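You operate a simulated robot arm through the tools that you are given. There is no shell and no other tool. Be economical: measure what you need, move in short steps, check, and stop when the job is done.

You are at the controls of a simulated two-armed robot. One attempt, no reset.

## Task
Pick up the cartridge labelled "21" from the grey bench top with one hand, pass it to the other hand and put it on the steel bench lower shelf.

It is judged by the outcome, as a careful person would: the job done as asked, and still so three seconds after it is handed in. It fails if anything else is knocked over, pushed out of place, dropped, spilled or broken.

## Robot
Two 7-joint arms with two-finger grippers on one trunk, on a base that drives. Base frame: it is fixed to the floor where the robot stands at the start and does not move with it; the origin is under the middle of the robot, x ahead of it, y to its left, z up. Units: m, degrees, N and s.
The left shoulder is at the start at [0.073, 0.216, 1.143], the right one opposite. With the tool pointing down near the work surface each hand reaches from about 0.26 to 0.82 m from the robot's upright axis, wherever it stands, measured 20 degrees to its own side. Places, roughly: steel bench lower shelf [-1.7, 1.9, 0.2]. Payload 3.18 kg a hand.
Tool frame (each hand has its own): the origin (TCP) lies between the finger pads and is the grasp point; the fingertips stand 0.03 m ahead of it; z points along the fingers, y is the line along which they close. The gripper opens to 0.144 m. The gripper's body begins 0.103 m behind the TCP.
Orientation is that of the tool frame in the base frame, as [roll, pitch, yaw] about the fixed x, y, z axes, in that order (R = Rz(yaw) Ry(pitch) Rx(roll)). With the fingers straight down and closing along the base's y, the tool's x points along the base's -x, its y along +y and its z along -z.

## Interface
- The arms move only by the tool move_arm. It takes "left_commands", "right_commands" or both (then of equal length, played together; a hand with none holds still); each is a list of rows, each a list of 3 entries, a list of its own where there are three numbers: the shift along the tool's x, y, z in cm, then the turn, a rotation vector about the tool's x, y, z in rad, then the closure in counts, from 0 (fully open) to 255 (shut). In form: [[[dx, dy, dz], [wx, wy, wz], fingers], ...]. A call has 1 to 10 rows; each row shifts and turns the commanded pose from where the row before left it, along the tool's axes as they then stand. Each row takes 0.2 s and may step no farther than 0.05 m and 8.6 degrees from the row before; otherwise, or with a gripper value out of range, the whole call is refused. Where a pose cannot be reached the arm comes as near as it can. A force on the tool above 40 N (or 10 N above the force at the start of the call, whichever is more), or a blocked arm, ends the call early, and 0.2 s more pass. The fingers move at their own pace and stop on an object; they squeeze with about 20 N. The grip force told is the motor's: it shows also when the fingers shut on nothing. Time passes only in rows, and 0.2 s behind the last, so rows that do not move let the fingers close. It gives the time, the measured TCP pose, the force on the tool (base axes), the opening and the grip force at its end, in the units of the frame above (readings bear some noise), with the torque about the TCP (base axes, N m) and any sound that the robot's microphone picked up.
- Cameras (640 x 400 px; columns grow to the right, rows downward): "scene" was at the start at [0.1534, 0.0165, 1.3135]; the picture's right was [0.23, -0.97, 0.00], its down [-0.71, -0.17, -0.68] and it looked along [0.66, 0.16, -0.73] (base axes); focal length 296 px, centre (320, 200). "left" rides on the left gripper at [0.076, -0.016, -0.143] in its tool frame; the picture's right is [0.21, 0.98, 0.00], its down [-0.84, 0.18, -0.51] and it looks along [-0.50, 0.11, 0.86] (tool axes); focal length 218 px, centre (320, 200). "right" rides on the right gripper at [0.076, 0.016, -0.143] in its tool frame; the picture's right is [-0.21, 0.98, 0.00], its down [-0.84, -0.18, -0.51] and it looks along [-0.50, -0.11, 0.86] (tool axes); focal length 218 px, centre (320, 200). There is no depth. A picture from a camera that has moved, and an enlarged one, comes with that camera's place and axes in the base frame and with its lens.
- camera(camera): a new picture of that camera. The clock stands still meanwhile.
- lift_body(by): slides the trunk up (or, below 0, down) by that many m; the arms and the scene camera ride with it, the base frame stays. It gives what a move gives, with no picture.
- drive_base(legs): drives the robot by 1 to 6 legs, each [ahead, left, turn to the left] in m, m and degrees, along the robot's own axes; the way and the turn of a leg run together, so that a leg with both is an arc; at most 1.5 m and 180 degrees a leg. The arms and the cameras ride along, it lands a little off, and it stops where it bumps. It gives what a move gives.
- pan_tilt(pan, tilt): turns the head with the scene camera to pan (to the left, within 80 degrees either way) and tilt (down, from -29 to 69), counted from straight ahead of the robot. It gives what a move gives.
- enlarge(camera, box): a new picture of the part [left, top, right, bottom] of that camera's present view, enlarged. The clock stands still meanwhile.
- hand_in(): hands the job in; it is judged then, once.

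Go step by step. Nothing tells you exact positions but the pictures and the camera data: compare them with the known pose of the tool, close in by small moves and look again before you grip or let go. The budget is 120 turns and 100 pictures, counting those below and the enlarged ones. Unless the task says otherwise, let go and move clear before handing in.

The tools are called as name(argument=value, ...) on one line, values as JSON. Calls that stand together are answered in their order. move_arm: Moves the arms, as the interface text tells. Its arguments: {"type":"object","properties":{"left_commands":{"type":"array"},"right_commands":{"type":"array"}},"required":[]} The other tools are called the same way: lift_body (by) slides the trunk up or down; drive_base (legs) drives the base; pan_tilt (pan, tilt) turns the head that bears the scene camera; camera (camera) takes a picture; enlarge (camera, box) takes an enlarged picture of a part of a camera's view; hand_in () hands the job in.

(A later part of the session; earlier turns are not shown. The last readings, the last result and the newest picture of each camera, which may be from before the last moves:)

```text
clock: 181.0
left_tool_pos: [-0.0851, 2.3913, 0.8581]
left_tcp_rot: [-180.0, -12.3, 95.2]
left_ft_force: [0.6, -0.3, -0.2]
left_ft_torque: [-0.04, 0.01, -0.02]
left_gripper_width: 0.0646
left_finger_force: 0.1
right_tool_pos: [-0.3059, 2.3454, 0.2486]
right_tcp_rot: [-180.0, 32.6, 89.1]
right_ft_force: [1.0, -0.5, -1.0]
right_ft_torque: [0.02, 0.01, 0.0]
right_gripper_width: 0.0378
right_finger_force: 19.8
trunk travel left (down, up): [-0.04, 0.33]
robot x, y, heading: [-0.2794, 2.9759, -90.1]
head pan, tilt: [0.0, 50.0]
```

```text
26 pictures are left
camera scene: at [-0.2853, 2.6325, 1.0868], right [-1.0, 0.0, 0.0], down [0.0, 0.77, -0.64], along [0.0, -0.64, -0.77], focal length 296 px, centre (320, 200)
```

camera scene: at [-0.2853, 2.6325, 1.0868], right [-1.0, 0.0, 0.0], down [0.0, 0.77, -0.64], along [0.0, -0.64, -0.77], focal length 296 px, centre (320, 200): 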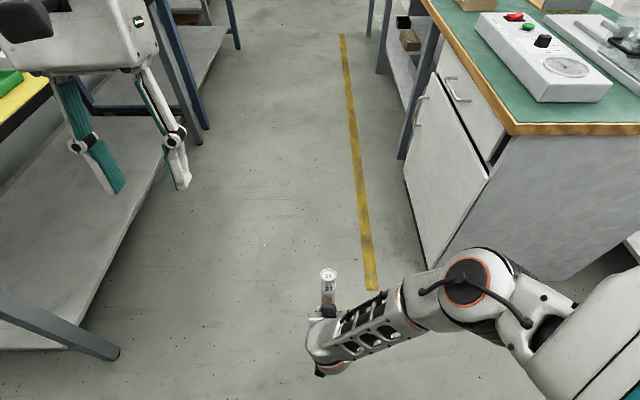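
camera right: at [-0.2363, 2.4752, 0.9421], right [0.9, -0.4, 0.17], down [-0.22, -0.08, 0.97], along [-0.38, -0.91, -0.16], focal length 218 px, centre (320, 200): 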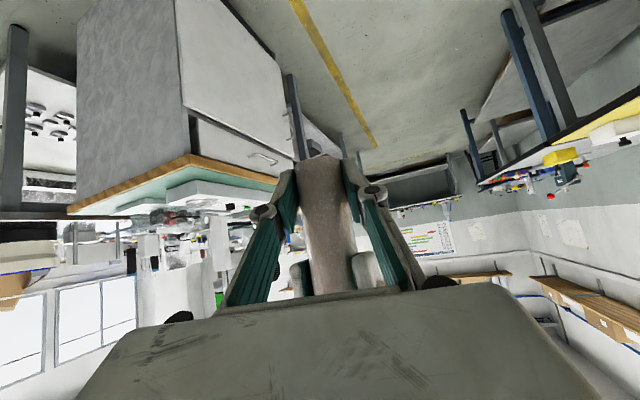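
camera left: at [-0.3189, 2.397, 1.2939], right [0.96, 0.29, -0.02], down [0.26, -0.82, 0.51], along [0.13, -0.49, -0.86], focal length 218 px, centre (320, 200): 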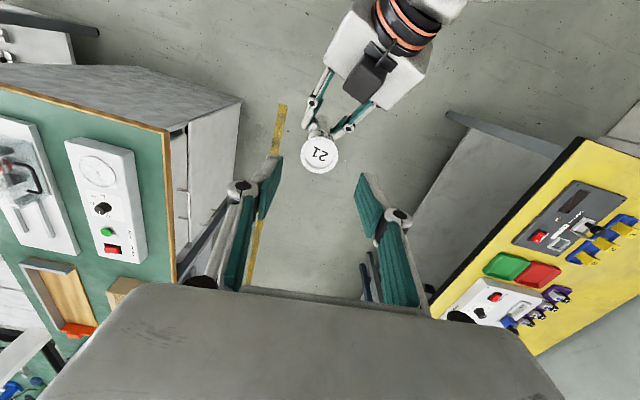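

The hand is low, retracted (y 2.345, z 0.25), and clear. I lift the left hand up and back, then go around the crate and strafe to the steel bench.

move_arm(left_commands=[[[2.5, 0, -4.2], [0, 0, 0], 140], [[2.5, 0, -4.2], [0, 0, 0], 140], [[2.5, 0, -4.2], [0, 0, 0], 140], [[2.5, 0, -4.2], [0, 0, 0], 140], [[2.5, 0, -4.2], [0, 0, 0], 140]])

drive_base(legs=[[0.04, 0, 0], [0, -0.75, 0], [-0.03, 0, 0]])

pan_tilt(pan=-35, tilt=45)

camera(camera="scene")

```text
clock: 182.2
left_tool_pos: [-0.0844, 2.3924, 0.8577]
left_tcp_rot: [-179.9, -12.3, 95.0]
left_ft_force: [0.2, -0.3, 0.5]
left_ft_torque: [0.03, 0.04, 0.02]
left_gripper_width: 0.0649
left_finger_force: 0.0
left hand out of reach, approached as far as the arm can: row 1, 2, 3, 4, 5
right_tool_pos: [-0.3064, 2.3456, 0.2476]
right_tcp_rot: [-180.0, 32.6, 89.0]
right_ft_force: [-0.1, -0.4, -0.5]
right_ft_torque: [0.07, -0.03, 0.02]
right_gripper_width: 0.0377
right_finger_force: 20.2
trunk travel left (down, up): [-0.04, 0.33]
robot x, y, heading: [-0.2827, 2.9718, -90.1]
head pan, tilt: [0.0, 50.0]
```

```text
clock: 190.2
left_tool_pos: [-0.8438, 2.3806, 0.859]
left_tcp_rot: [-180.0, -12.0, 95.3]
left_ft_force: [-0.4, 0.1, 0.8]
left_ft_torque: [-0.03, 0.0, 0.01]
left_gripper_width: 0.0648
left_finger_force: 0.2
right_tool_pos: [-1.0655, 2.333, 0.2486]
right_tcp_rot: [179.9, 32.7, 89.3]
right_ft_force: [-0.1, 0.1, -1.2]
right_ft_torque: [0.03, 0.02, 0.01]
right_gripper_width: 0.0377
right_finger_force: 20.0
trunk travel left (down, up): [-0.04, 0.33]
robot x, y, heading: [-1.0466, 2.9594, -89.9]
head pan, tilt: [0.0, 50.0]
```

```text
clock: 191.2
left_tool_pos: [-0.8426, 2.3809, 0.8573]
left_tcp_rot: [179.9, -12.3, 95.4]
left_ft_force: [-0.1, 0.1, 0.1]
left_ft_torque: [0.01, 0.0, 0.01]
left_gripper_width: 0.0649
left_finger_force: 0.1
right_tool_pos: [-1.0655, 2.3331, 0.2464]
right_tcp_rot: [180.0, 32.6, 89.2]
right_ft_force: [0.0, -0.2, -0.5]
right_ft_torque: [0.03, 0.03, 0.02]
right_gripper_width: 0.0374
right_finger_force: 20.1
trunk travel left (down, up): [-0.04, 0.33]
robot x, y, heading: [-1.0396, 2.9586, -89.9]
head pan, tilt: [-35.0, 45.0]
```

```text
25 pictures are left
camera scene: at [-1.091, 2.6306, 1.0937], right [-0.82, 0.57, 0.0], down [0.4, 0.58, -0.71], along [-0.4, -0.58, -0.71], focal length 296 px, centre (320, 200)
```

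scene: 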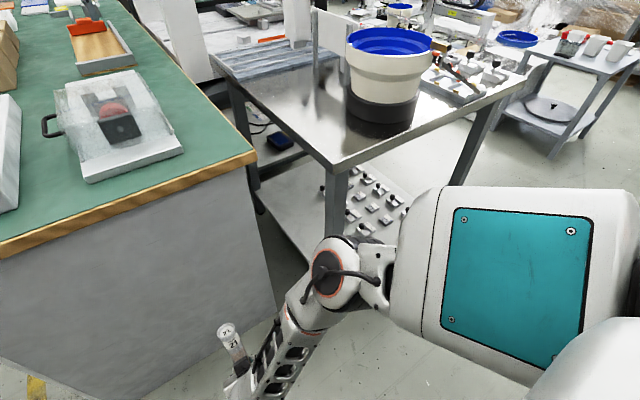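

The bench top turns out to be at z ≈ 0.70 with its edge at y ≈ 2.265, and the trolley limits how far back the base can stand. I try retracting the hand a few more cm before passing the bench leg.

move_arm(right_commands=[[[1.45, 0, -3.3], [0, 0, 0], 255], [[1.45, 0, -3.3], [0, 0, 0], 255], [[0, 0, 0], [0, 0, 0], 255]])

```text
clock: 192.0
left_tool_pos: [-0.8446, 2.3817, 0.8582]
left_tcp_rot: [-180.0, -12.2, 95.3]
left_ft_force: [0.5, 0.3, -0.6]
left_ft_torque: [0.03, -0.02, -0.01]
left_gripper_width: 0.0648
left_finger_force: 0.1
right_tool_pos: [-1.0445, 2.3719, 0.2921]
right_tcp_rot: [-179.6, 31.9, 89.3]
right_ft_force: [0.2, -0.1, -0.3]
right_ft_torque: [0.0, -0.04, 0.0]
right_gripper_width: 0.0377
right_finger_force: 20.1
right hand out of reach, approached as far as the arm can: row 1, 2
trunk travel left (down, up): [-0.04, 0.33]
robot x, y, heading: [-1.0457, 2.9597, -90.0]
head pan, tilt: [-35.0, 45.0]
```

I'll go in diagonally instead: a 30° right turn lets the hand enter between the leg and the small parts with the base clear of the trolley.

drive_base(legs=[[0.06, 0, 0], [0, 0, -30]])

pan_tilt(pan=0, tilt=50)

camera(camera="scene")

```text
clock: 194.4
left_tool_pos: [-1.1574, 2.2971, 0.8591]
left_tcp_rot: [180.0, -12.2, 65.5]
left_ft_force: [-0.2, -0.4, 0.2]
left_ft_torque: [0.0, -0.02, -0.03]
left_gripper_width: 0.0647
left_finger_force: 0.1
right_tool_pos: [-1.3361, 2.3894, 0.2934]
right_tcp_rot: [-179.5, 31.9, 59.5]
right_ft_force: [0.0, -0.6, -1.6]
right_ft_torque: [0.02, 0.0, 0.01]
right_gripper_width: 0.0375
right_finger_force: 20.1
trunk travel left (down, up): [-0.04, 0.33]
robot x, y, heading: [-1.0444, 2.8998, -119.8]
head pan, tilt: [-35.0, 45.0]
```

```text
clock: 195.5
left_tool_pos: [-1.158, 2.2963, 0.8585]
left_tcp_rot: [180.0, -12.2, 65.6]
left_ft_force: [0.0, 0.2, 0.4]
left_ft_torque: [0.03, 0.03, 0.02]
left_gripper_width: 0.065
left_finger_force: 0.0
right_tool_pos: [-1.3352, 2.3896, 0.292]
right_tcp_rot: [-179.5, 31.9, 59.4]
right_ft_force: [-0.1, -0.4, -0.7]
right_ft_torque: [0.06, 0.02, 0.03]
right_gripper_width: 0.0374
right_finger_force: 20.0
trunk travel left (down, up): [-0.04, 0.33]
robot x, y, heading: [-1.0444, 2.8972, -119.8]
head pan, tilt: [0.0, 50.0]
```

```text
24 pictures are left
camera scene: at [-1.2121, 2.6045, 1.0868], right [-0.87, 0.5, 0.0], down [0.38, 0.67, -0.64], along [-0.32, -0.56, -0.77], focal length 296 px, centre (320, 200)
```

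scene: 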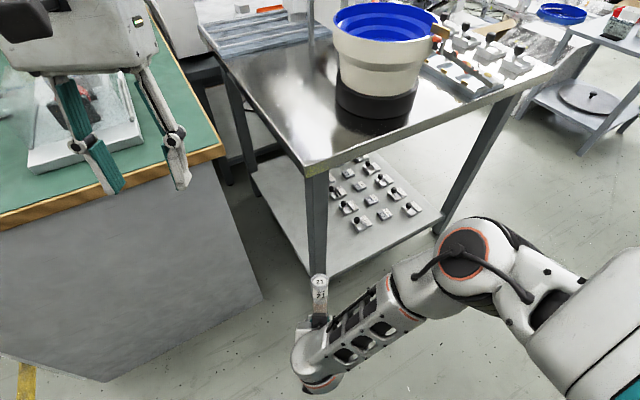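

The view confirms a free spot on the shelf between the leg and the parts at about (−1.545, 2.17). I move the base into position for the diagonal reach.

drive_base(legs=[[0.07, -0.05, 0]])

move_arm(right_commands=[[[-2.2, 0, 1.5], [0, 0, 0], 255], [[-2.2, 0, 1.5], [0, -0.06, 0], 255], [[0, 0, 0], [0, -0.06, 0], 255], [[0, 0, 0], [0, 0, 0], 255]])

camera(camera="scene")

```text
clock: 196.6
left_tool_pos: [-1.2342, 2.2619, 0.8582]
left_tcp_rot: [180.0, -12.1, 65.5]
left_ft_force: [0.0, -0.3, -1.2]
left_ft_torque: [0.0, -0.05, -0.02]
left_gripper_width: 0.0648
left_finger_force: 0.1
right_tool_pos: [-1.4138, 2.3533, 0.2921]
right_tcp_rot: [-179.5, 31.9, 59.4]
right_ft_force: [0.0, 0.0, -1.2]
right_ft_torque: [0.02, -0.04, -0.01]
right_gripper_width: 0.0374
right_finger_force: 20.0
trunk travel left (down, up): [-0.04, 0.33]
robot x, y, heading: [-1.1238, 2.8633, -119.7]
head pan, tilt: [0.0, 50.0]
```

```text
clock: 197.6
left_tool_pos: [-1.2366, 2.2618, 0.8585]
left_tcp_rot: [-179.9, -12.3, 65.5]
left_ft_force: [0.4, 0.6, -1.0]
left_ft_torque: [-0.01, 0.0, -0.01]
left_gripper_width: 0.0645
left_finger_force: 0.1
right_tool_pos: [-1.4367, 2.2925, 0.2937]
right_tcp_rot: [-179.0, 38.1, 59.6]
right_ft_force: [-1.3, 0.9, -1.7]
right_ft_torque: [-0.05, -0.16, -0.06]
right_gripper_width: 0.0373
right_finger_force: 20.2
right hand out of reach, approached as far as the arm can: row 3
trunk travel left (down, up): [-0.04, 0.33]
robot x, y, heading: [-1.1255, 2.8623, -119.6]
head pan, tilt: [0.0, 50.0]
```

```text
23 pictures are left
camera scene: at [-1.2897, 2.5692, 1.0867], right [-0.87, 0.5, 0.0], down [0.38, 0.67, -0.64], along [-0.32, -0.56, -0.77], focal length 296 px, centre (320, 200)
```

scene: 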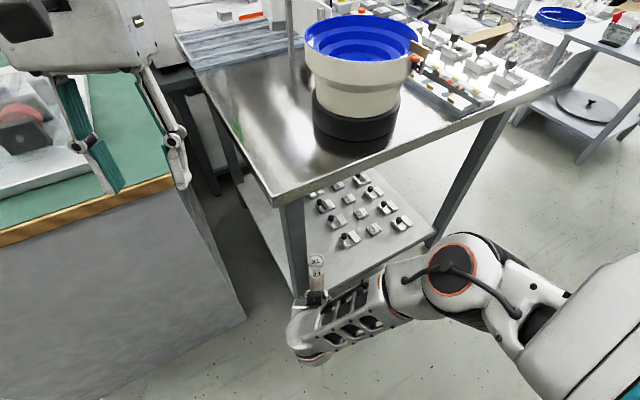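

The leg is too near the hand's left side for going straight in; I shift 5.5 cm to the right first, then continue extending and levelling.

drive_base(legs=[[0, -0.055, 0]])

move_arm(right_commands=[[[-1.6, 0, 1.3], [0, 0, 0], 255], [[-1.6, 0, 1.3], [0, -0.05, 0], 255], [[-1.6, 0, 1.3], [0, -0.05, 0], 255], [[-1.6, 0, 1.4], [0, -0.05, 0], 255], [[0, 0, 0], [0, 0, 0], 255]])

camera(camera="scene")

```text
clock: 198.7
left_tool_pos: [-1.281, 2.2889, 0.8585]
left_tcp_rot: [180.0, -12.1, 65.6]
left_ft_force: [1.1, -0.2, 0.8]
left_ft_torque: [-0.04, -0.03, -0.02]
left_gripper_width: 0.0648
left_finger_force: 0.0
right_tool_pos: [-1.4814, 2.3183, 0.2926]
right_tcp_rot: [-179.0, 38.1, 59.5]
right_ft_force: [0.1, -1.0, -0.2]
right_ft_torque: [0.04, -0.03, 0.01]
right_gripper_width: 0.0376
right_finger_force: 20.1
trunk travel left (down, up): [-0.04, 0.33]
robot x, y, heading: [-1.1733, 2.8852, -119.5]
head pan, tilt: [0.0, 50.0]
```

```text
clock: 199.9
left_tool_pos: [-1.2824, 2.2894, 0.8587]
left_tcp_rot: [-179.9, -12.2, 65.6]
left_ft_force: [0.7, -0.6, 0.2]
left_ft_torque: [0.02, -0.02, 0.01]
left_gripper_width: 0.0645
left_finger_force: 0.1
right_tool_pos: [-1.525, 2.2389, 0.2917]
right_tcp_rot: [-178.5, 46.3, 59.9]
right_ft_force: [-0.3, -0.8, -1.3]
right_ft_torque: [0.02, 0.0, -0.03]
right_gripper_width: 0.0376
right_finger_force: 19.9
right hand out of reach, approached as far as the arm can: row 4
trunk travel left (down, up): [-0.04, 0.33]
robot x, y, heading: [-1.1712, 2.8935, -119.7]
head pan, tilt: [0.0, 50.0]
```

```text
22 pictures are left
camera scene: at [-1.3367, 2.596, 1.0868], right [-0.87, 0.49, 0.0], down [0.38, 0.67, -0.64], along [-0.32, -0.56, -0.77], focal length 296 px, centre (320, 200)
```

scene: 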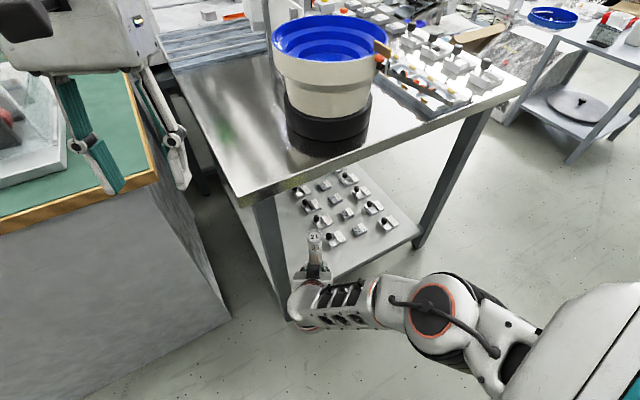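

move_arm(right_commands=[[[-1.4, 0, 1.45], [0, -0.03, 0], 255], [[-1.4, 0, 1.45], [0, -0.03, 0], 255], [[-1.4, 0, 1.45], [0, -0.03, 0], 255], [[0, 0, 0], [0, 0, 0], 255]])

enlarge(camera="scene", box=[220, 160, 420, 340])

camera(camera="right")

```text
clock: 200.9
left_tool_pos: [-1.2811, 2.2885, 0.8597]
left_tcp_rot: [180.0, -12.2, 65.7]
left_ft_force: [0.1, 0.5, -0.4]
left_ft_torque: [0.01, -0.01, -0.03]
left_gripper_width: 0.0651
left_finger_force: 0.0
right_tool_pos: [-1.5704, 2.2111, 0.2955]
right_tcp_rot: [-177.7, 51.3, 59.6]
right_ft_force: [0.2, 0.3, -0.8]
right_ft_torque: [0.03, -0.02, -0.03]
right_gripper_width: 0.0374
right_finger_force: 19.9
right hand out of reach, approached as far as the arm can: row 2, 3
trunk travel left (down, up): [-0.04, 0.33]
robot x, y, heading: [-1.1652, 2.8912, -119.6]
head pan, tilt: [0.0, 50.0]
```

```text
2.22 times, centred on (320, 250) of scene
camera zoom: at [-1.3367, 2.596, 1.0868], right [-0.87, 0.49, 0.0], down [0.38, 0.67, -0.64], along [-0.32, -0.56, -0.77], focal length 657 px, centre (320, 89)
```

zoom: 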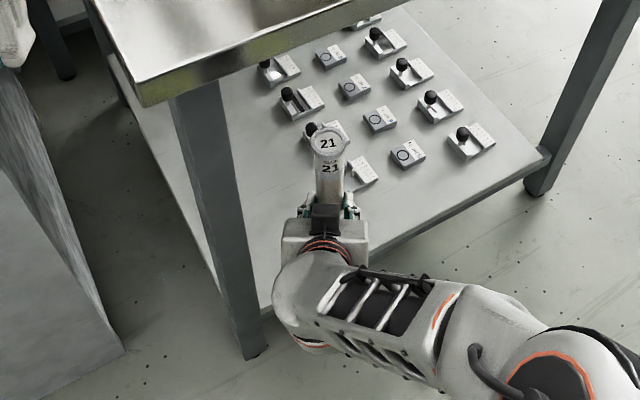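

```text
20 pictures are left
camera right: at [-1.471, 2.3381, 0.324], right [0.76, -0.63, 0.14], down [-0.2, -0.03, 0.98], along [-0.62, -0.77, -0.15], focal length 218 px, centre (320, 200)
```

right: 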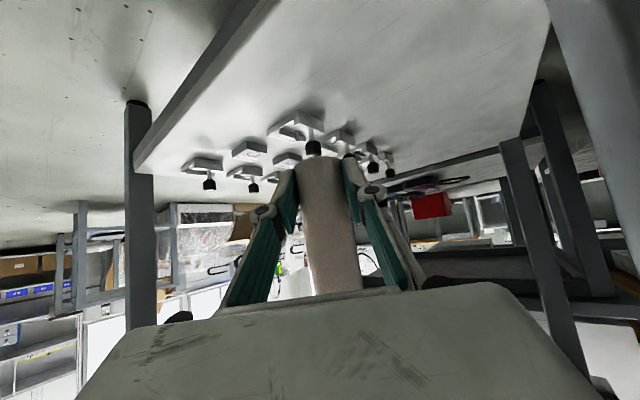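

The cartridge is upright over the shelf's free spot, 5 cm inside the edge and 10 cm from the nearest part; its base is at about z 0.25. I lower gently.

move_arm(right_commands=[[[0.62, 0, 0.5], [0, 0, 0], 255], [[0.62, 0, 0.5], [0, 0, 0], 255], [[0.62, 0, 0.5], [0, 0, 0], 255], [[0, 0, 0], [0, 0, 0], 255]])

enlarge(camera="scene", box=[260, 190, 380, 290])

camera(camera="right")

```text
clock: 201.9
left_tool_pos: [-1.2819, 2.2883, 0.859]
left_tcp_rot: [179.9, -12.2, 65.6]
left_ft_force: [-1.1, 0.0, -0.2]
left_ft_torque: [-0.02, -0.03, 0.01]
left_gripper_width: 0.0648
left_finger_force: 0.1
right_tool_pos: [-1.5691, 2.2138, 0.2928]
right_tcp_rot: [-177.3, 51.3, 60.2]
right_ft_force: [-0.3, -0.5, 0.4]
right_ft_torque: [0.01, -0.02, -0.04]
right_gripper_width: 0.0373
right_finger_force: 20.0
right hand out of reach, approached as far as the arm can: row 1, 2, 3
trunk travel left (down, up): [-0.04, 0.33]
robot x, y, heading: [-1.1684, 2.8924, -119.5]
head pan, tilt: [0.0, 50.0]
```

```text
4.00 times, centred on (320, 240) of scene
camera zoom: at [-1.3367, 2.596, 1.0867], right [-0.87, 0.49, 0.0], down [0.38, 0.67, -0.64], along [-0.32, -0.56, -0.77], focal length 1182 px, centre (320, 40)
```

zoom: 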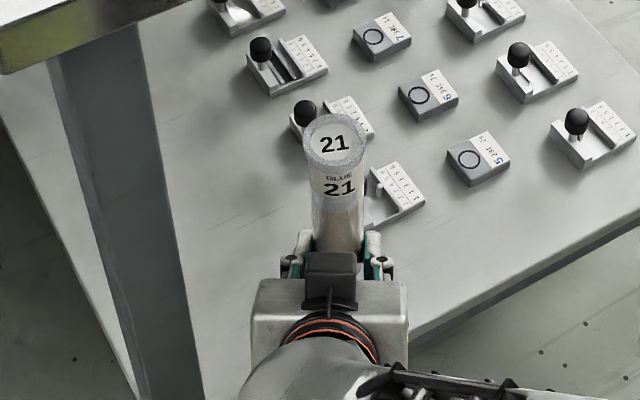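

```text
18 pictures are left
camera right: at [-1.4706, 2.3413, 0.3214], right [0.76, -0.63, 0.13], down [-0.2, -0.03, 0.98], along [-0.61, -0.78, -0.15], focal length 218 px, centre (320, 200)
```

right: 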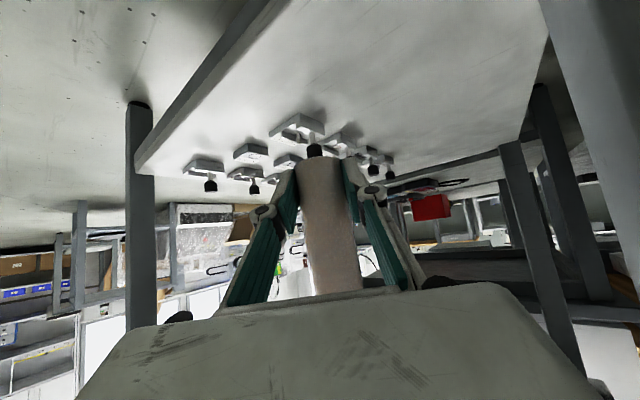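

The arm can't go lower at this trunk height, and the shelf surface seems nearer z 0.17. The last trunk travel lowers the hand but draws it back ~5 cm, so I first advance the base 4.5 cm, then lower the trunk in small bits.

drive_base(legs=[[0.04, 0, 0]])

lift_body(by=-0.015)

enlarge(camera="scene", box=[260, 190, 380, 290])

```text
clock: 202.8
left_tool_pos: [-1.3027, 2.2532, 0.8584]
left_tcp_rot: [180.0, -12.2, 65.6]
left_ft_force: [-0.4, -0.1, -0.1]
left_ft_torque: [0.05, 0.0, -0.02]
left_gripper_width: 0.065
left_finger_force: 0.1
right_tool_pos: [-1.589, 2.1803, 0.2911]
right_tcp_rot: [-177.2, 51.0, 60.4]
right_ft_force: [0.5, -0.2, -1.1]
right_ft_torque: [0.0, 0.05, -0.04]
right_gripper_width: 0.0373
right_finger_force: 20.2
trunk travel left (down, up): [-0.04, 0.33]
robot x, y, heading: [-1.1882, 2.8533, -119.4]
head pan, tilt: [0.0, 50.0]
```

```text
clock: 203.4
left_tool_pos: [-1.3013, 2.2543, 0.8447]
left_tcp_rot: [180.0, -12.1, 65.4]
left_ft_force: [-0.4, -0.1, -0.2]
left_ft_torque: [-0.06, 0.02, 0.01]
left_gripper_width: 0.065
left_finger_force: 0.0
right_tool_pos: [-1.5834, 2.196, 0.2547]
right_tcp_rot: [-176.9, 49.1, 60.4]
right_ft_force: [0.9, 0.6, -0.2]
right_ft_torque: [0.1, -0.04, 0.01]
right_gripper_width: 0.0372
right_finger_force: 20.7
trunk travel left (down, up): [-0.025, 0.345]
robot x, y, heading: [-1.187, 2.855, -119.5]
head pan, tilt: [0.0, 50.0]
```

```text
4.00 times, centred on (320, 240) of scene
camera zoom: at [-1.3623, 2.5512, 1.0679], right [-0.87, 0.49, 0.0], down [0.38, 0.67, -0.64], along [-0.32, -0.56, -0.77], focal length 1182 px, centre (320, 40)
```

zoom: 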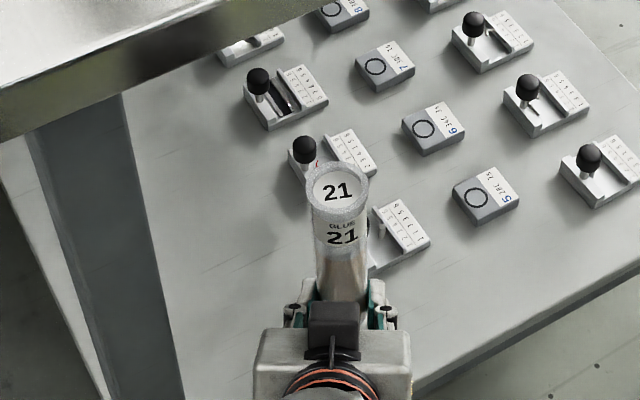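

lift_body(by=-0.01)

camera(camera="right")

```text
clock: 204.0
left_tool_pos: [-1.3014, 2.2543, 0.8342]
left_tcp_rot: [180.0, -12.0, 65.6]
left_ft_force: [-0.2, 0.0, 1.2]
left_ft_torque: [-0.08, 0.01, 0.03]
left_gripper_width: 0.065
left_finger_force: 0.0
right_tool_pos: [-1.5777, 2.1988, 0.2406]
right_tcp_rot: [-177.0, 48.4, 60.2]
right_ft_force: [-0.2, -0.4, -0.6]
right_ft_torque: [0.04, -0.01, 0.0]
right_gripper_width: 0.0372
right_finger_force: 20.3
trunk travel left (down, up): [-0.015, 0.355]
robot x, y, heading: [-1.1904, 2.8572, -119.5]
head pan, tilt: [0.0, 50.0]
```

```text
16 pictures are left
camera right: at [-1.4789, 2.324, 0.2758], right [0.76, -0.64, 0.12], down [-0.22, -0.08, 0.97], along [-0.61, -0.76, -0.2], focal length 218 px, centre (320, 200)
```

right: 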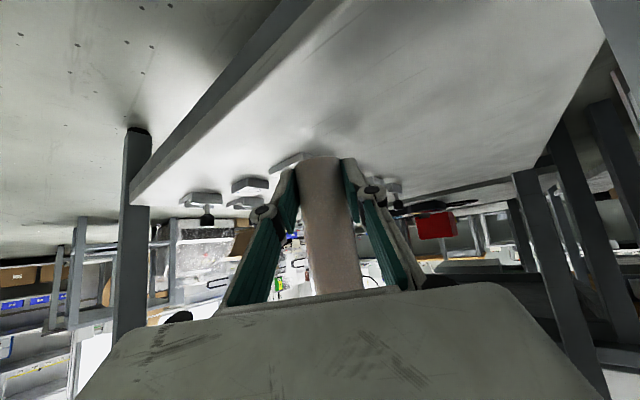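

The cartridge's base is close above the shelf, its shadow visible. I lower in tiny steps.

lift_body(by=-0.006)

camera(camera="right")

```text
clock: 204.6
left_tool_pos: [-1.3029, 2.2548, 0.8284]
left_tcp_rot: [180.0, -12.0, 65.7]
left_ft_force: [0.8, 0.0, 0.4]
left_ft_torque: [-0.02, 0.01, 0.0]
left_gripper_width: 0.0649
left_finger_force: 0.2
right_tool_pos: [-1.5767, 2.1977, 0.2327]
right_tcp_rot: [-176.8, 48.3, 60.2]
right_ft_force: [0.2, -0.2, -0.5]
right_ft_torque: [0.05, 0.0, 0.04]
right_gripper_width: 0.037
right_finger_force: 19.6
trunk travel left (down, up): [-0.009, 0.361]
robot x, y, heading: [-1.19, 2.8524, -119.5]
head pan, tilt: [0.0, 50.0]
```

```text
15 pictures are left
camera right: at [-1.4778, 2.3233, 0.2691], right [0.76, -0.64, 0.12], down [-0.22, -0.08, 0.97], along [-0.61, -0.76, -0.2], focal length 218 px, centre (320, 200)
```

right: 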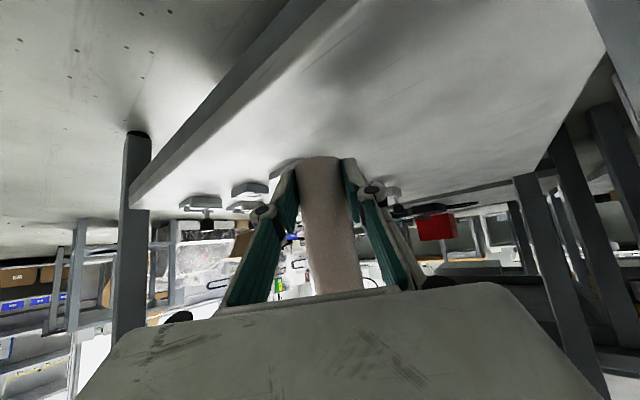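

move_arm(right_commands=[[[0.4, 0, 0.33], [0, 0, 0], 255], [[0.4, 0, 0.33], [0, 0, 0], 255], [[0.4, 0, 0.33], [0, 0, 0], 255], [[0, 0, 0], [0, 0, 0], 255]])

```text
clock: 205.6
left_tool_pos: [-1.3013, 2.2537, 0.8282]
left_tcp_rot: [179.9, -12.1, 65.5]
left_ft_force: [-0.8, -0.2, 0.6]
left_ft_torque: [0.01, 0.01, -0.01]
left_gripper_width: 0.0651
left_finger_force: 0.0
right_tool_pos: [-1.6004, 2.2037, 0.2259]
right_tcp_rot: [-175.7, 48.5, 60.0]
right_ft_force: [-0.5, -0.1, -0.8]
right_ft_torque: [0.02, -0.02, -0.03]
right_gripper_width: 0.0374
right_finger_force: 20.8
right hand out of reach, approached as far as the arm can: row 2, 3
trunk travel left (down, up): [-0.009, 0.361]
robot x, y, heading: [-1.1915, 2.8578, -119.6]
head pan, tilt: [0.0, 50.0]
```

lift_body(by=-0.008)

camera(camera="right")

enlarge(camera="scene", box=[260, 190, 380, 290])

```text
clock: 206.1
left_tool_pos: [-1.3016, 2.2539, 0.8193]
left_tcp_rot: [180.0, -12.0, 65.6]
left_ft_force: [0.5, 0.1, 0.5]
left_ft_torque: [-0.02, 0.03, 0.0]
left_gripper_width: 0.0649
left_finger_force: 0.0
right_tool_pos: [-1.5875, 2.2062, 0.2143]
right_tcp_rot: [-175.6, 48.0, 61.0]
right_ft_force: [-0.5, 0.2, -1.0]
right_ft_torque: [0.07, 0.01, 0.03]
right_gripper_width: 0.0374
right_finger_force: 20.0
trunk travel left (down, up): [-0.001, 0.369]
robot x, y, heading: [-1.1868, 2.8531, -119.5]
head pan, tilt: [0.0, 50.0]
```

```text
14 pictures are left
camera right: at [-1.4876, 2.3318, 0.2498], right [0.76, -0.64, 0.11], down [-0.21, -0.09, 0.97], along [-0.62, -0.76, -0.2], focal length 218 px, centre (320, 200)
```

right: 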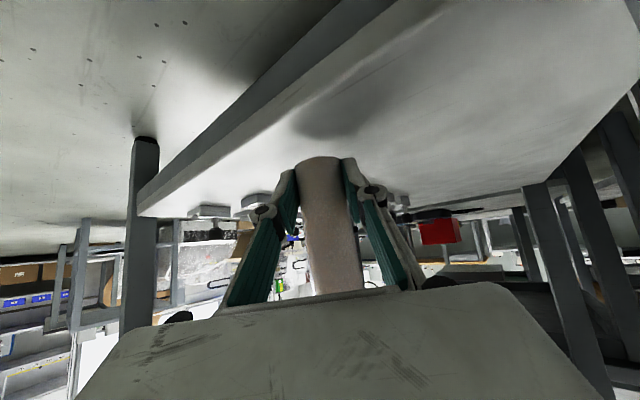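

```text
4.00 times, centred on (320, 240) of scene
camera zoom: at [-1.3709, 2.5362, 1.038], right [-0.87, 0.49, 0.0], down [0.38, 0.67, -0.64], along [-0.32, -0.56, -0.77], focal length 1182 px, centre (320, 40)
```

zoom: 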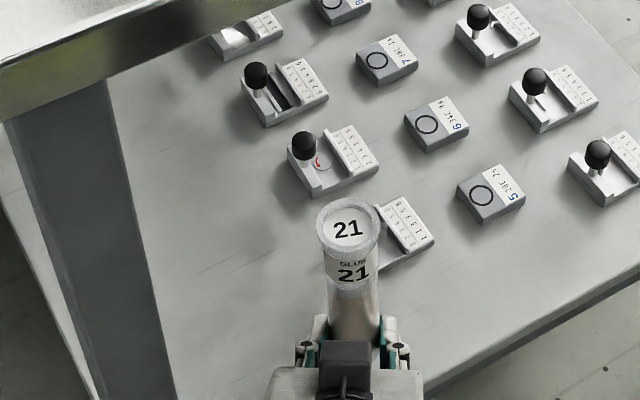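

Still just above the surface (roughly 1–2 cm). I lower with the arm, giving it a little pitch slack.

move_arm(right_commands=[[[0.37, 0, 0.33], [0, 0.02, 0], 255], [[0.37, 0, 0.33], [0, 0.02, 0], 255], [[0.37, 0, 0.33], [0, 0, 0], 255], [[0, 0, 0], [0, 0, 0], 255]])

camera(camera="right")

```text
clock: 207.3
left_tool_pos: [-1.3021, 2.2543, 0.8196]
left_tcp_rot: [179.9, -12.1, 65.6]
left_ft_force: [-1.0, -1.0, 0.2]
left_ft_torque: [0.01, 0.0, 0.03]
left_gripper_width: 0.065
left_finger_force: 0.1
right_tool_pos: [-1.6251, 2.2113, 0.2095]
right_tcp_rot: [-174.5, 46.5, 59.8]
right_ft_force: [0.1, -0.3, -1.4]
right_ft_torque: [0.0, -0.02, 0.0]
right_gripper_width: 0.0372
right_finger_force: 20.1
right hand out of reach, approached as far as the arm can: row 1, 3
trunk travel left (down, up): [-0.001, 0.369]
robot x, y, heading: [-1.1901, 2.8552, -119.6]
head pan, tilt: [0.0, 50.0]
stopped in row 4 (right hand): the arm was blocked; the commanded pose is now the measured one
```

```text
12 pictures are left
camera right: at [-1.5211, 2.3315, 0.249], right [0.74, -0.67, 0.09], down [-0.21, -0.11, 0.97], along [-0.64, -0.73, -0.22], focal length 218 px, centre (320, 200)
```

right: 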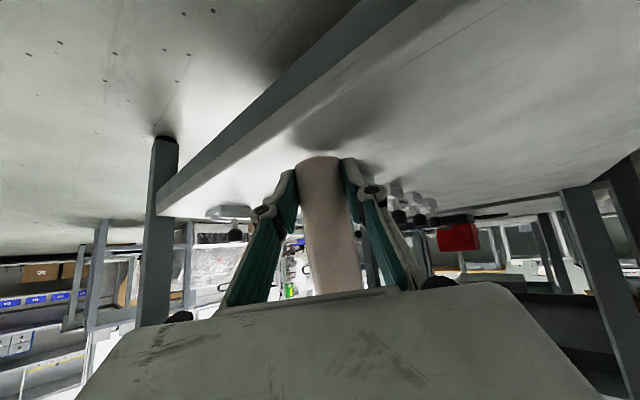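

The arm drifts sideways at its limit here; reaching further ahead gives it more freedom. I back the base off 7 cm (the base of the cartridge is clear of the surface) and extend the arm by the same, a bit to the left, correcting the roll.

drive_base(legs=[[-0.07, 0, 0]])

move_arm(right_commands=[[[-1.7, 0.8, 1.6], [0, 0, 0], 255], [[-1.7, 0.8, 1.6], [-0.03, -0.02, 0], 255], [[-1.7, 0.8, 1.6], [-0.03, -0.02, 0], 255], [[0, 0, 0], [-0.03, -0.02, 0], 255]])

```text
clock: 208.3
left_tool_pos: [-1.268, 2.314, 0.8204]
left_tcp_rot: [-180.0, -12.1, 65.6]
left_ft_force: [-0.9, -0.4, 0.3]
left_ft_torque: [-0.02, -0.01, 0.02]
left_gripper_width: 0.065
left_finger_force: 0.1
right_tool_pos: [-1.5903, 2.271, 0.2088]
right_tcp_rot: [-174.6, 46.4, 59.7]
right_ft_force: [-0.5, -1.0, -0.9]
right_ft_torque: [0.02, -0.03, 0.01]
right_gripper_width: 0.0375
right_finger_force: 20.4
trunk travel left (down, up): [-0.001, 0.369]
robot x, y, heading: [-1.1536, 2.9115, -120.0]
head pan, tilt: [0.0, 50.0]
```

```text
clock: 209.3
left_tool_pos: [-1.2676, 2.3134, 0.8181]
left_tcp_rot: [180.0, -12.2, 65.6]
left_ft_force: [0.1, 0.2, -0.6]
left_ft_torque: [-0.02, 0.04, 0.01]
left_gripper_width: 0.0647
left_finger_force: 0.1
right_tool_pos: [-1.6285, 2.2376, 0.2305]
right_tcp_rot: [-179.1, 49.6, 60.1]
right_ft_force: [-0.2, 0.5, -0.7]
right_ft_torque: [0.05, -0.05, 0.0]
right_gripper_width: 0.0376
right_finger_force: 20.4
right hand out of reach, approached as far as the arm can: row 1, 2, 3, 4
trunk travel left (down, up): [-0.001, 0.369]
robot x, y, heading: [-1.1535, 2.913, -119.6]
head pan, tilt: [0.0, 50.0]
```

drive_base(legs=[[0.02, 0.04, 0]])

move_arm(right_commands=[[[0.38, 0, 0.32], [0, 0.025, 0], 255], [[0.38, 0, 0.32], [0, 0.025, 0], 255], [[0.38, 0, 0.32], [0, 0.025, 0], 255], [[0.38, 0, 0.32], [0, 0.025, 0], 255], [[0.38, 0, 0.32], [0, 0.025, 0], 255]])

camera(camera="right")

```text
clock: 210.4
left_tool_pos: [-1.2443, 2.2766, 0.8187]
left_tcp_rot: [-180.0, -12.1, 65.6]
left_ft_force: [-0.1, 0.0, -0.6]
left_ft_torque: [0.01, 0.0, 0.01]
left_gripper_width: 0.065
left_finger_force: 0.0
right_tool_pos: [-1.6032, 2.2002, 0.2314]
right_tcp_rot: [-179.2, 49.6, 60.0]
right_ft_force: [-0.4, -0.2, -1.3]
right_ft_torque: [-0.02, 0.04, -0.03]
right_gripper_width: 0.0371
right_finger_force: 19.9
trunk travel left (down, up): [-0.001, 0.369]
robot x, y, heading: [-1.1274, 2.8768, -119.4]
head pan, tilt: [0.0, 50.0]
```

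```text
clock: 211.6
left_tool_pos: [-1.2428, 2.2752, 0.8193]
left_tcp_rot: [179.9, -12.1, 65.5]
left_ft_force: [0.3, 0.6, 0.4]
left_ft_torque: [0.02, -0.01, 0.0]
left_gripper_width: 0.065
left_finger_force: 0.1
right_tool_pos: [-1.6149, 2.2189, 0.2115]
right_tcp_rot: [-179.3, 42.4, 60.0]
right_ft_force: [0.3, 0.4, -1.1]
right_ft_torque: [0.0, -0.02, -0.02]
right_gripper_width: 0.0374
right_finger_force: 20.1
right hand out of reach, approached as far as the arm can: row 2, 4, 5
trunk travel left (down, up): [-0.001, 0.369]
robot x, y, heading: [-1.1275, 2.8785, -119.5]
head pan, tilt: [0.0, 50.0]
```

```text
11 pictures are left
camera right: at [-1.5216, 2.3431, 0.2633], right [0.77, -0.63, 0.13], down [-0.29, -0.15, 0.94], along [-0.58, -0.76, -0.3], focal length 218 px, centre (320, 200)
```

right: 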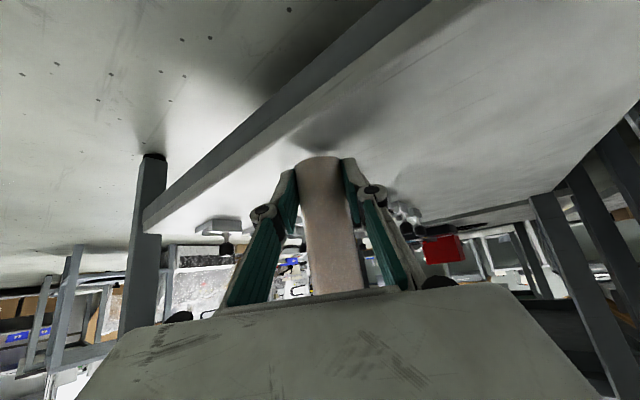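

move_arm(right_commands=[[[0.4, 0, 0.44], [0, 0, 0], 255], [[0.4, 0, 0.44], [0, 0, 0], 255], [[0.4, 0, 0.44], [0, 0, 0], 255], [[0, 0, 0], [0, 0, 0], 255]])

```text
clock: 212.6
left_tool_pos: [-1.2434, 2.2764, 0.8199]
left_tcp_rot: [180.0, -12.2, 65.5]
left_ft_force: [0.7, 0.8, 0.0]
left_ft_torque: [-0.01, 0.0, 0.02]
left_gripper_width: 0.0648
left_finger_force: 0.0
right_tool_pos: [-1.6139, 2.2193, 0.2121]
right_tcp_rot: [-179.3, 42.4, 59.9]
right_ft_force: [-1.8, 0.2, -1.2]
right_ft_torque: [0.02, -0.03, -0.01]
right_gripper_width: 0.0374
right_finger_force: 19.9
right hand out of reach, approached as far as the arm can: row 1, 2, 3
trunk travel left (down, up): [-0.001, 0.369]
robot x, y, heading: [-1.1273, 2.8769, -119.6]
head pan, tilt: [0.0, 50.0]
```

drive_base(legs=[[0.025, 0.03, 0]])

move_arm(right_commands=[[[1.18, 0, -0.18], [0, 0, 0], 255], [[1.18, 0, -0.18], [0, 0, 0], 255], [[1.18, 0, -0.18], [0, 0, 0], 255], [[0, 0, 0], [0, 0, 0], 255]])

camera(camera="right")

```text
clock: 213.5
left_tool_pos: [-1.229, 2.2387, 0.8189]
left_tcp_rot: [-179.9, -12.1, 65.6]
left_ft_force: [0.7, 0.6, 0.0]
left_ft_torque: [0.06, 0.0, 0.03]
left_gripper_width: 0.0649
left_finger_force: 0.1
right_tool_pos: [-1.6006, 2.1824, 0.2104]
right_tcp_rot: [-179.4, 42.4, 59.9]
right_ft_force: [0.1, -0.3, -1.2]
right_ft_torque: [-0.01, 0.0, -0.01]
right_gripper_width: 0.0374
right_finger_force: 19.4
trunk travel left (down, up): [-0.001, 0.369]
robot x, y, heading: [-1.1129, 2.8409, -119.8]
head pan, tilt: [0.0, 50.0]
```

```text
clock: 214.5
left_tool_pos: [-1.2288, 2.2419, 0.8208]
left_tcp_rot: [180.0, -11.8, 65.6]
left_ft_force: [0.1, 0.5, -0.5]
left_ft_torque: [0.01, -0.03, 0.0]
left_gripper_width: 0.065
left_finger_force: 0.1
right_tool_pos: [-1.5891, 2.2004, 0.1995]
right_tcp_rot: [-179.1, 43.4, 59.9]
right_ft_force: [-7.5, -12.7, 33.6]
right_ft_torque: [-1.13, -0.08, -0.33]
right_gripper_width: 0.0369
right_finger_force: 20.2
trunk travel left (down, up): [-0.001, 0.369]
robot x, y, heading: [-1.1163, 2.841, -119.6]
head pan, tilt: [0.0, 50.0]
```

```text
10 pictures are left
camera right: at [-1.4965, 2.3246, 0.2496], right [0.76, -0.63, 0.13], down [-0.28, -0.14, 0.95], along [-0.58, -0.76, -0.28], focal length 218 px, centre (320, 200)
```

right: 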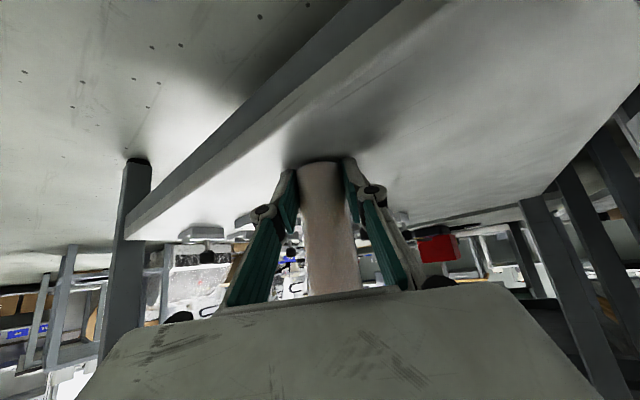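

The cartridge has touched the shelf (33 N). I ease up a little and straighten the pitch to stand it nearly upright before release.

move_arm(right_commands=[[[-0.25, 0, -0.26], [0, -0.04, 0], 255], [[-0.15, 0, -0.15], [0, -0.04, 0], 255], [[0, 0, 0], [0, 0, 0], 255]])

enlarge(camera="scene", box=[260, 170, 400, 290])

```text
clock: 215.3
left_tool_pos: [-1.2279, 2.2417, 0.8204]
left_tcp_rot: [180.0, -12.0, 65.6]
left_ft_force: [0.7, 0.2, 0.0]
left_ft_torque: [0.01, 0.02, -0.01]
left_gripper_width: 0.0648
left_finger_force: 0.0
right_tool_pos: [-1.5881, 2.2017, 0.1995]
right_tcp_rot: [-179.2, 47.6, 60.0]
right_ft_force: [-6.3, -8.2, 24.9]
right_ft_torque: [-0.41, 0.06, -0.12]
right_gripper_width: 0.0374
right_finger_force: 20.1
trunk travel left (down, up): [-0.001, 0.369]
robot x, y, heading: [-1.1171, 2.8448, -119.9]
head pan, tilt: [0.0, 50.0]
```

```text
3.33 times, centred on (330, 230) of scene
camera zoom: at [-1.2977, 2.5232, 1.0385], right [-0.87, 0.49, 0.0], down [0.38, 0.66, -0.64], along [-0.32, -0.56, -0.76], focal length 985 px, centre (287, 100)
```

zoom: 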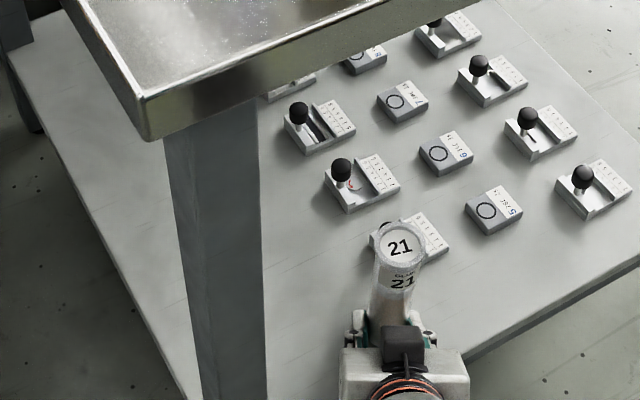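

move_arm(right_commands=[[[-0.25, 0, -0.22], [0, -0.03, 0], 255], [[-0.2, 0, -0.2], [0, -0.02, 0], 255], [[0, 0, 0], [0, 0, 0], 255]])

```text
clock: 216.1
left_tool_pos: [-1.2294, 2.2403, 0.8201]
left_tcp_rot: [-180.0, -12.0, 65.6]
left_ft_force: [-0.6, 0.3, 0.0]
left_ft_torque: [-0.03, 0.01, 0.03]
left_gripper_width: 0.0648
left_finger_force: 0.1
right_tool_pos: [-1.585, 2.2033, 0.1993]
right_tcp_rot: [-178.6, 47.9, 59.8]
right_ft_force: [-9.7, 0.7, 18.9]
right_ft_torque: [-0.22, 0.06, -0.1]
right_gripper_width: 0.0371
right_finger_force: 20.2
right hand out of reach, approached as far as the arm can: row 1, 2
trunk travel left (down, up): [-0.001, 0.369]
robot x, y, heading: [-1.1211, 2.8417, -119.7]
head pan, tilt: [0.0, 50.0]
```

move_arm(right_commands=[[[-0.22, 0, -0.2], [0, 0, 0], 255], [[-0.22, 0, -0.2], [0, 0, 0], 255], [[0, 0, 0], [0, 0, 0], 255]])

camera(camera="right")

```text
clock: 216.9
left_tool_pos: [-1.2304, 2.2396, 0.8186]
left_tcp_rot: [180.0, -12.3, 65.5]
left_ft_force: [0.1, 1.1, -0.1]
left_ft_torque: [-0.01, -0.02, -0.01]
left_gripper_width: 0.065
left_finger_force: 0.1
right_tool_pos: [-1.5811, 2.1927, 0.2087]
right_tcp_rot: [-178.8, 48.8, 60.0]
right_ft_force: [-0.4, -0.4, 0.2]
right_ft_torque: [0.02, 0.0, 0.02]
right_gripper_width: 0.0372
right_finger_force: 19.3
right hand out of reach, approached as far as the arm can: row 2
trunk travel left (down, up): [-0.001, 0.369]
robot x, y, heading: [-1.1204, 2.8428, -119.6]
head pan, tilt: [0.0, 50.0]
```

```text
8 pictures are left
camera right: at [-1.485, 2.3206, 0.242], right [0.77, -0.62, 0.14], down [-0.23, -0.06, 0.97], along [-0.59, -0.78, -0.19], focal length 218 px, centre (320, 200)
```

right: 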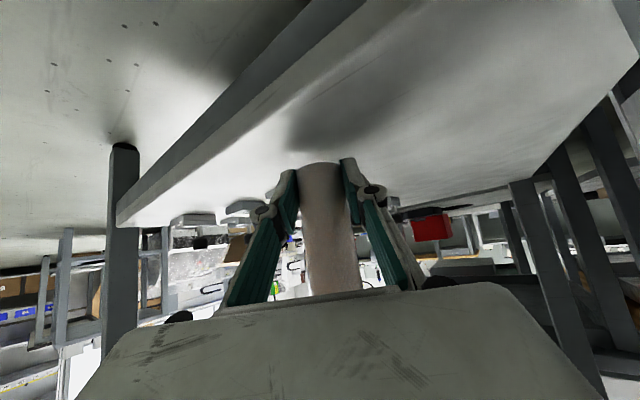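

move_arm(right_commands=[[[0.5, 0, 0.12], [0, 0, 0], 255], [[0.45, 0, 0.1], [0, 0, 0], 255], [[0, 0, 0], [0, 0, 0], 255]])

```text
clock: 217.7
left_tool_pos: [-1.2297, 2.2396, 0.819]
left_tcp_rot: [180.0, -12.2, 65.7]
left_ft_force: [-1.1, 0.3, -0.8]
left_ft_torque: [0.02, 0.01, 0.04]
left_gripper_width: 0.0649
left_finger_force: 0.1
right_tool_pos: [-1.5835, 2.1915, 0.2087]
right_tcp_rot: [-178.8, 49.0, 60.0]
right_ft_force: [0.3, -0.7, -0.7]
right_ft_torque: [0.02, -0.02, -0.04]
right_gripper_width: 0.0372
right_finger_force: 20.7
right hand out of reach, approached as far as the arm can: row 1, 2
trunk travel left (down, up): [-0.001, 0.369]
robot x, y, heading: [-1.1157, 2.8443, -119.7]
head pan, tilt: [0.0, 50.0]
```

move_arm(right_commands=[[[0.9, 0, -0.2], [0, 0.04, 0], 255], [[0.9, 0, -0.2], [0, 0.03, 0], 255], [[0, 0, 0], [0, 0, 0], 255]])

```text
clock: 218.5
left_tool_pos: [-1.2292, 2.2392, 0.8214]
left_tcp_rot: [-180.0, -12.0, 65.6]
left_ft_force: [-0.2, -0.4, -0.1]
left_ft_torque: [-0.03, -0.01, 0.03]
left_gripper_width: 0.0651
left_finger_force: 0.0
right_tool_pos: [-1.5776, 2.1995, 0.1994]
right_tcp_rot: [-179.3, 46.3, 60.0]
right_ft_force: [-4.4, -5.7, 12.5]
right_ft_torque: [-0.46, -0.1, -0.14]
right_gripper_width: 0.0375
right_finger_force: 19.9
right hand out of reach, approached as far as the arm can: row 2
trunk travel left (down, up): [-0.001, 0.369]
robot x, y, heading: [-1.1156, 2.8407, -119.6]
head pan, tilt: [0.0, 50.0]
```

The cartridge rests on the shelf with light pressure (12 N). I open the fingers slowly.

move_arm(right_commands=[[[0, 0, 0], [0, 0, 0], 187], [[0, 0, 0], [0, 0, 0], 184], [[0, 0, 0], [0, 0, 0], 180], [[0, 0, 0], [0, 0, 0], 174], [[0, 0, 0], [0, 0, 0], 165], [[0, 0, 0], [0, 0, 0], 150], [[0, 0, 0], [0, 0, 0], 150]])

camera(camera="right")

enlarge(camera="scene", box=[260, 170, 400, 290])

```text
clock: 220.1
left_tool_pos: [-1.2283, 2.2413, 0.8208]
left_tcp_rot: [-180.0, -12.1, 65.5]
left_ft_force: [-0.1, 0.4, 0.4]
left_ft_torque: [-0.03, 0.04, 0.01]
left_gripper_width: 0.065
left_finger_force: 0.1
right_tool_pos: [-1.5748, 2.2023, 0.1977]
right_tcp_rot: [-179.3, 46.0, 60.0]
right_ft_force: [-2.8, -5.8, 21.8]
right_ft_torque: [-0.55, -0.04, -0.05]
right_gripper_width: 0.0613
right_finger_force: 0.1
trunk travel left (down, up): [-0.001, 0.369]
robot x, y, heading: [-1.1176, 2.8396, -119.6]
head pan, tilt: [0.0, 50.0]
```

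```text
7 pictures are left
camera right: at [-1.4817, 2.3287, 0.2404], right [0.77, -0.62, 0.14], down [-0.26, -0.1, 0.96], along [-0.58, -0.78, -0.24], focal length 218 px, centre (320, 200)
```

right: 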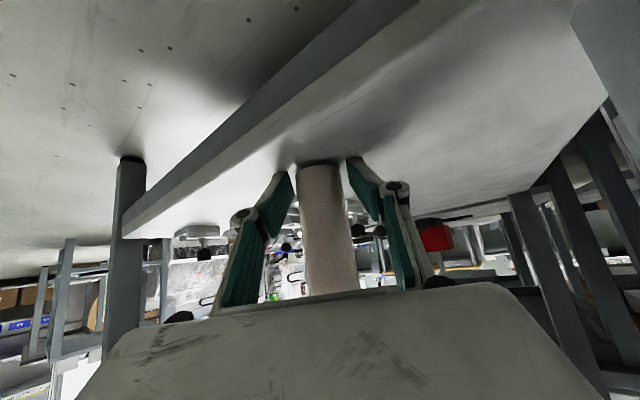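

```text
3.33 times, centred on (330, 230) of scene
camera zoom: at [-1.2976, 2.5233, 1.0386], right [-0.87, 0.49, 0.0], down [0.38, 0.66, -0.64], along [-0.32, -0.56, -0.76], focal length 985 px, centre (287, 100)
```

zoom: 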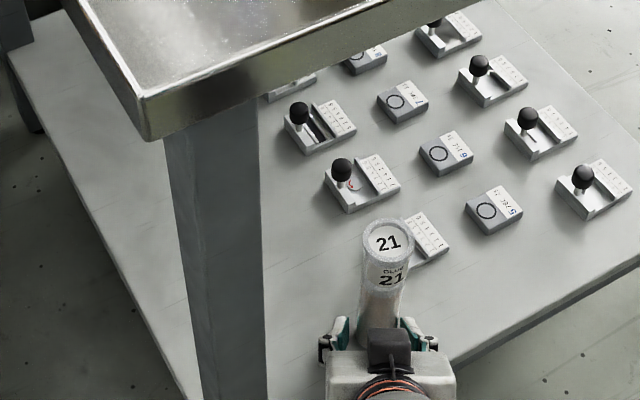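

The cartridge stands free and upright; my fingertips rest on the shelf. I relieve the pressure slightly backward-upward, then back the base straight out.

move_arm(right_commands=[[[0.15, 0, -0.7], [0, 0, 0], 150], [[0.15, 0, -0.7], [0, 0, 0], 150]])

camera(camera="right")

```text
clock: 220.7
left_tool_pos: [-1.2287, 2.2414, 0.8208]
left_tcp_rot: [-180.0, -12.0, 65.5]
left_ft_force: [1.0, -0.2, 0.3]
left_ft_torque: [-0.01, -0.01, -0.01]
left_gripper_width: 0.0649
left_finger_force: 0.0
right_tool_pos: [-1.5725, 2.202, 0.1988]
right_tcp_rot: [-179.0, 46.4, 60.1]
right_ft_force: [-5.5, -8.3, 24.7]
right_ft_torque: [-0.23, 0.84, 0.2]
right_gripper_width: 0.0605
right_finger_force: 0.0
right hand out of reach, approached as far as the arm can: row 1, 2
trunk travel left (down, up): [-0.001, 0.369]
robot x, y, heading: [-1.1185, 2.8415, -119.2]
head pan, tilt: [0.0, 50.0]
```

```text
5 pictures are left
camera right: at [-1.4776, 2.329, 0.2399], right [0.77, -0.62, 0.14], down [-0.25, -0.1, 0.96], along [-0.58, -0.78, -0.23], focal length 218 px, centre (320, 200)
```

right: 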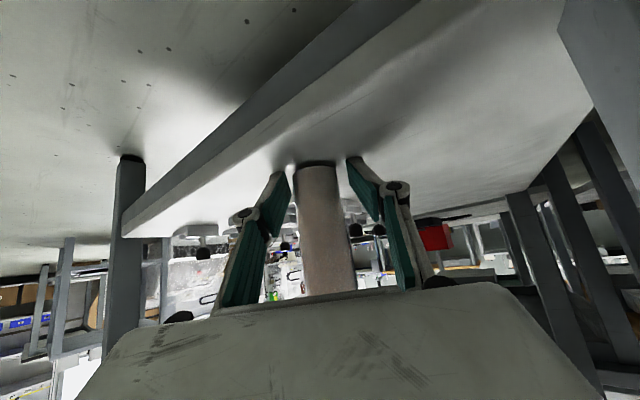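

move_arm(right_commands=[[[0, 0, 0], [0, 0, 0], 130], [[0, 0, 0], [0, 0, 0], 120]])

drive_base(legs=[[-0.06, 0, 0]])

camera(camera="right")

```text
clock: 221.3
left_tool_pos: [-1.2291, 2.2416, 0.8194]
left_tcp_rot: [180.0, -12.0, 65.6]
left_ft_force: [0.1, -0.3, -1.0]
left_ft_torque: [0.01, 0.0, 0.02]
left_gripper_width: 0.0654
left_finger_force: 0.1
right_tool_pos: [-1.5695, 2.2011, 0.2002]
right_tcp_rot: [-179.5, 46.5, 59.7]
right_ft_force: [4.5, 8.9, 29.8]
right_ft_torque: [-0.37, -0.4, 0.06]
right_gripper_width: 0.0369
right_finger_force: 44.6
trunk travel left (down, up): [-0.001, 0.369]
robot x, y, heading: [-1.1143, 2.8417, -119.4]
head pan, tilt: [0.0, 50.0]
stopped in row 2 (right hand): the force on the tool passed its limit at 52 N (the readings are from after the stop); the commanded pose is now the measured one
```

```text
clock: 222.3
left_tool_pos: [-1.1991, 2.2928, 0.8193]
left_tcp_rot: [179.9, -12.1, 65.6]
left_ft_force: [0.4, 0.8, -0.3]
left_ft_torque: [0.01, 0.02, 0.01]
left_gripper_width: 0.0651
left_finger_force: 0.1
right_tool_pos: [-1.5371, 2.2544, 0.1963]
right_tcp_rot: [-179.5, 46.0, 59.9]
right_ft_force: [3.6, -0.8, 21.5]
right_ft_torque: [-0.67, -0.83, 0.1]
right_gripper_width: 0.0839
right_finger_force: 5.1
trunk travel left (down, up): [-0.001, 0.369]
robot x, y, heading: [-1.0846, 2.8954, -119.8]
head pan, tilt: [0.0, 50.0]
```

```text
4 pictures are left
camera right: at [-1.4425, 2.3822, 0.2385], right [0.77, -0.62, 0.14], down [-0.26, -0.1, 0.96], along [-0.58, -0.78, -0.24], focal length 218 px, centre (320, 200)
```

right: 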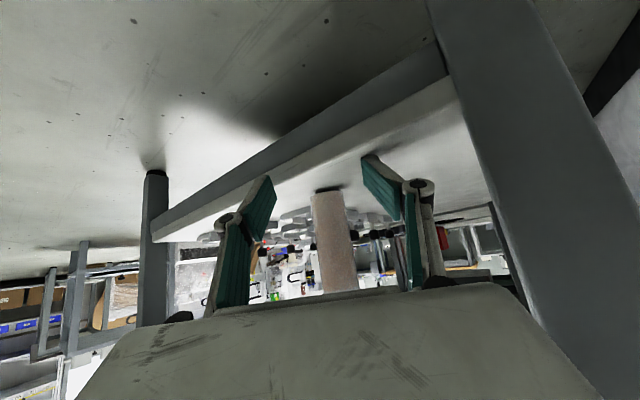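

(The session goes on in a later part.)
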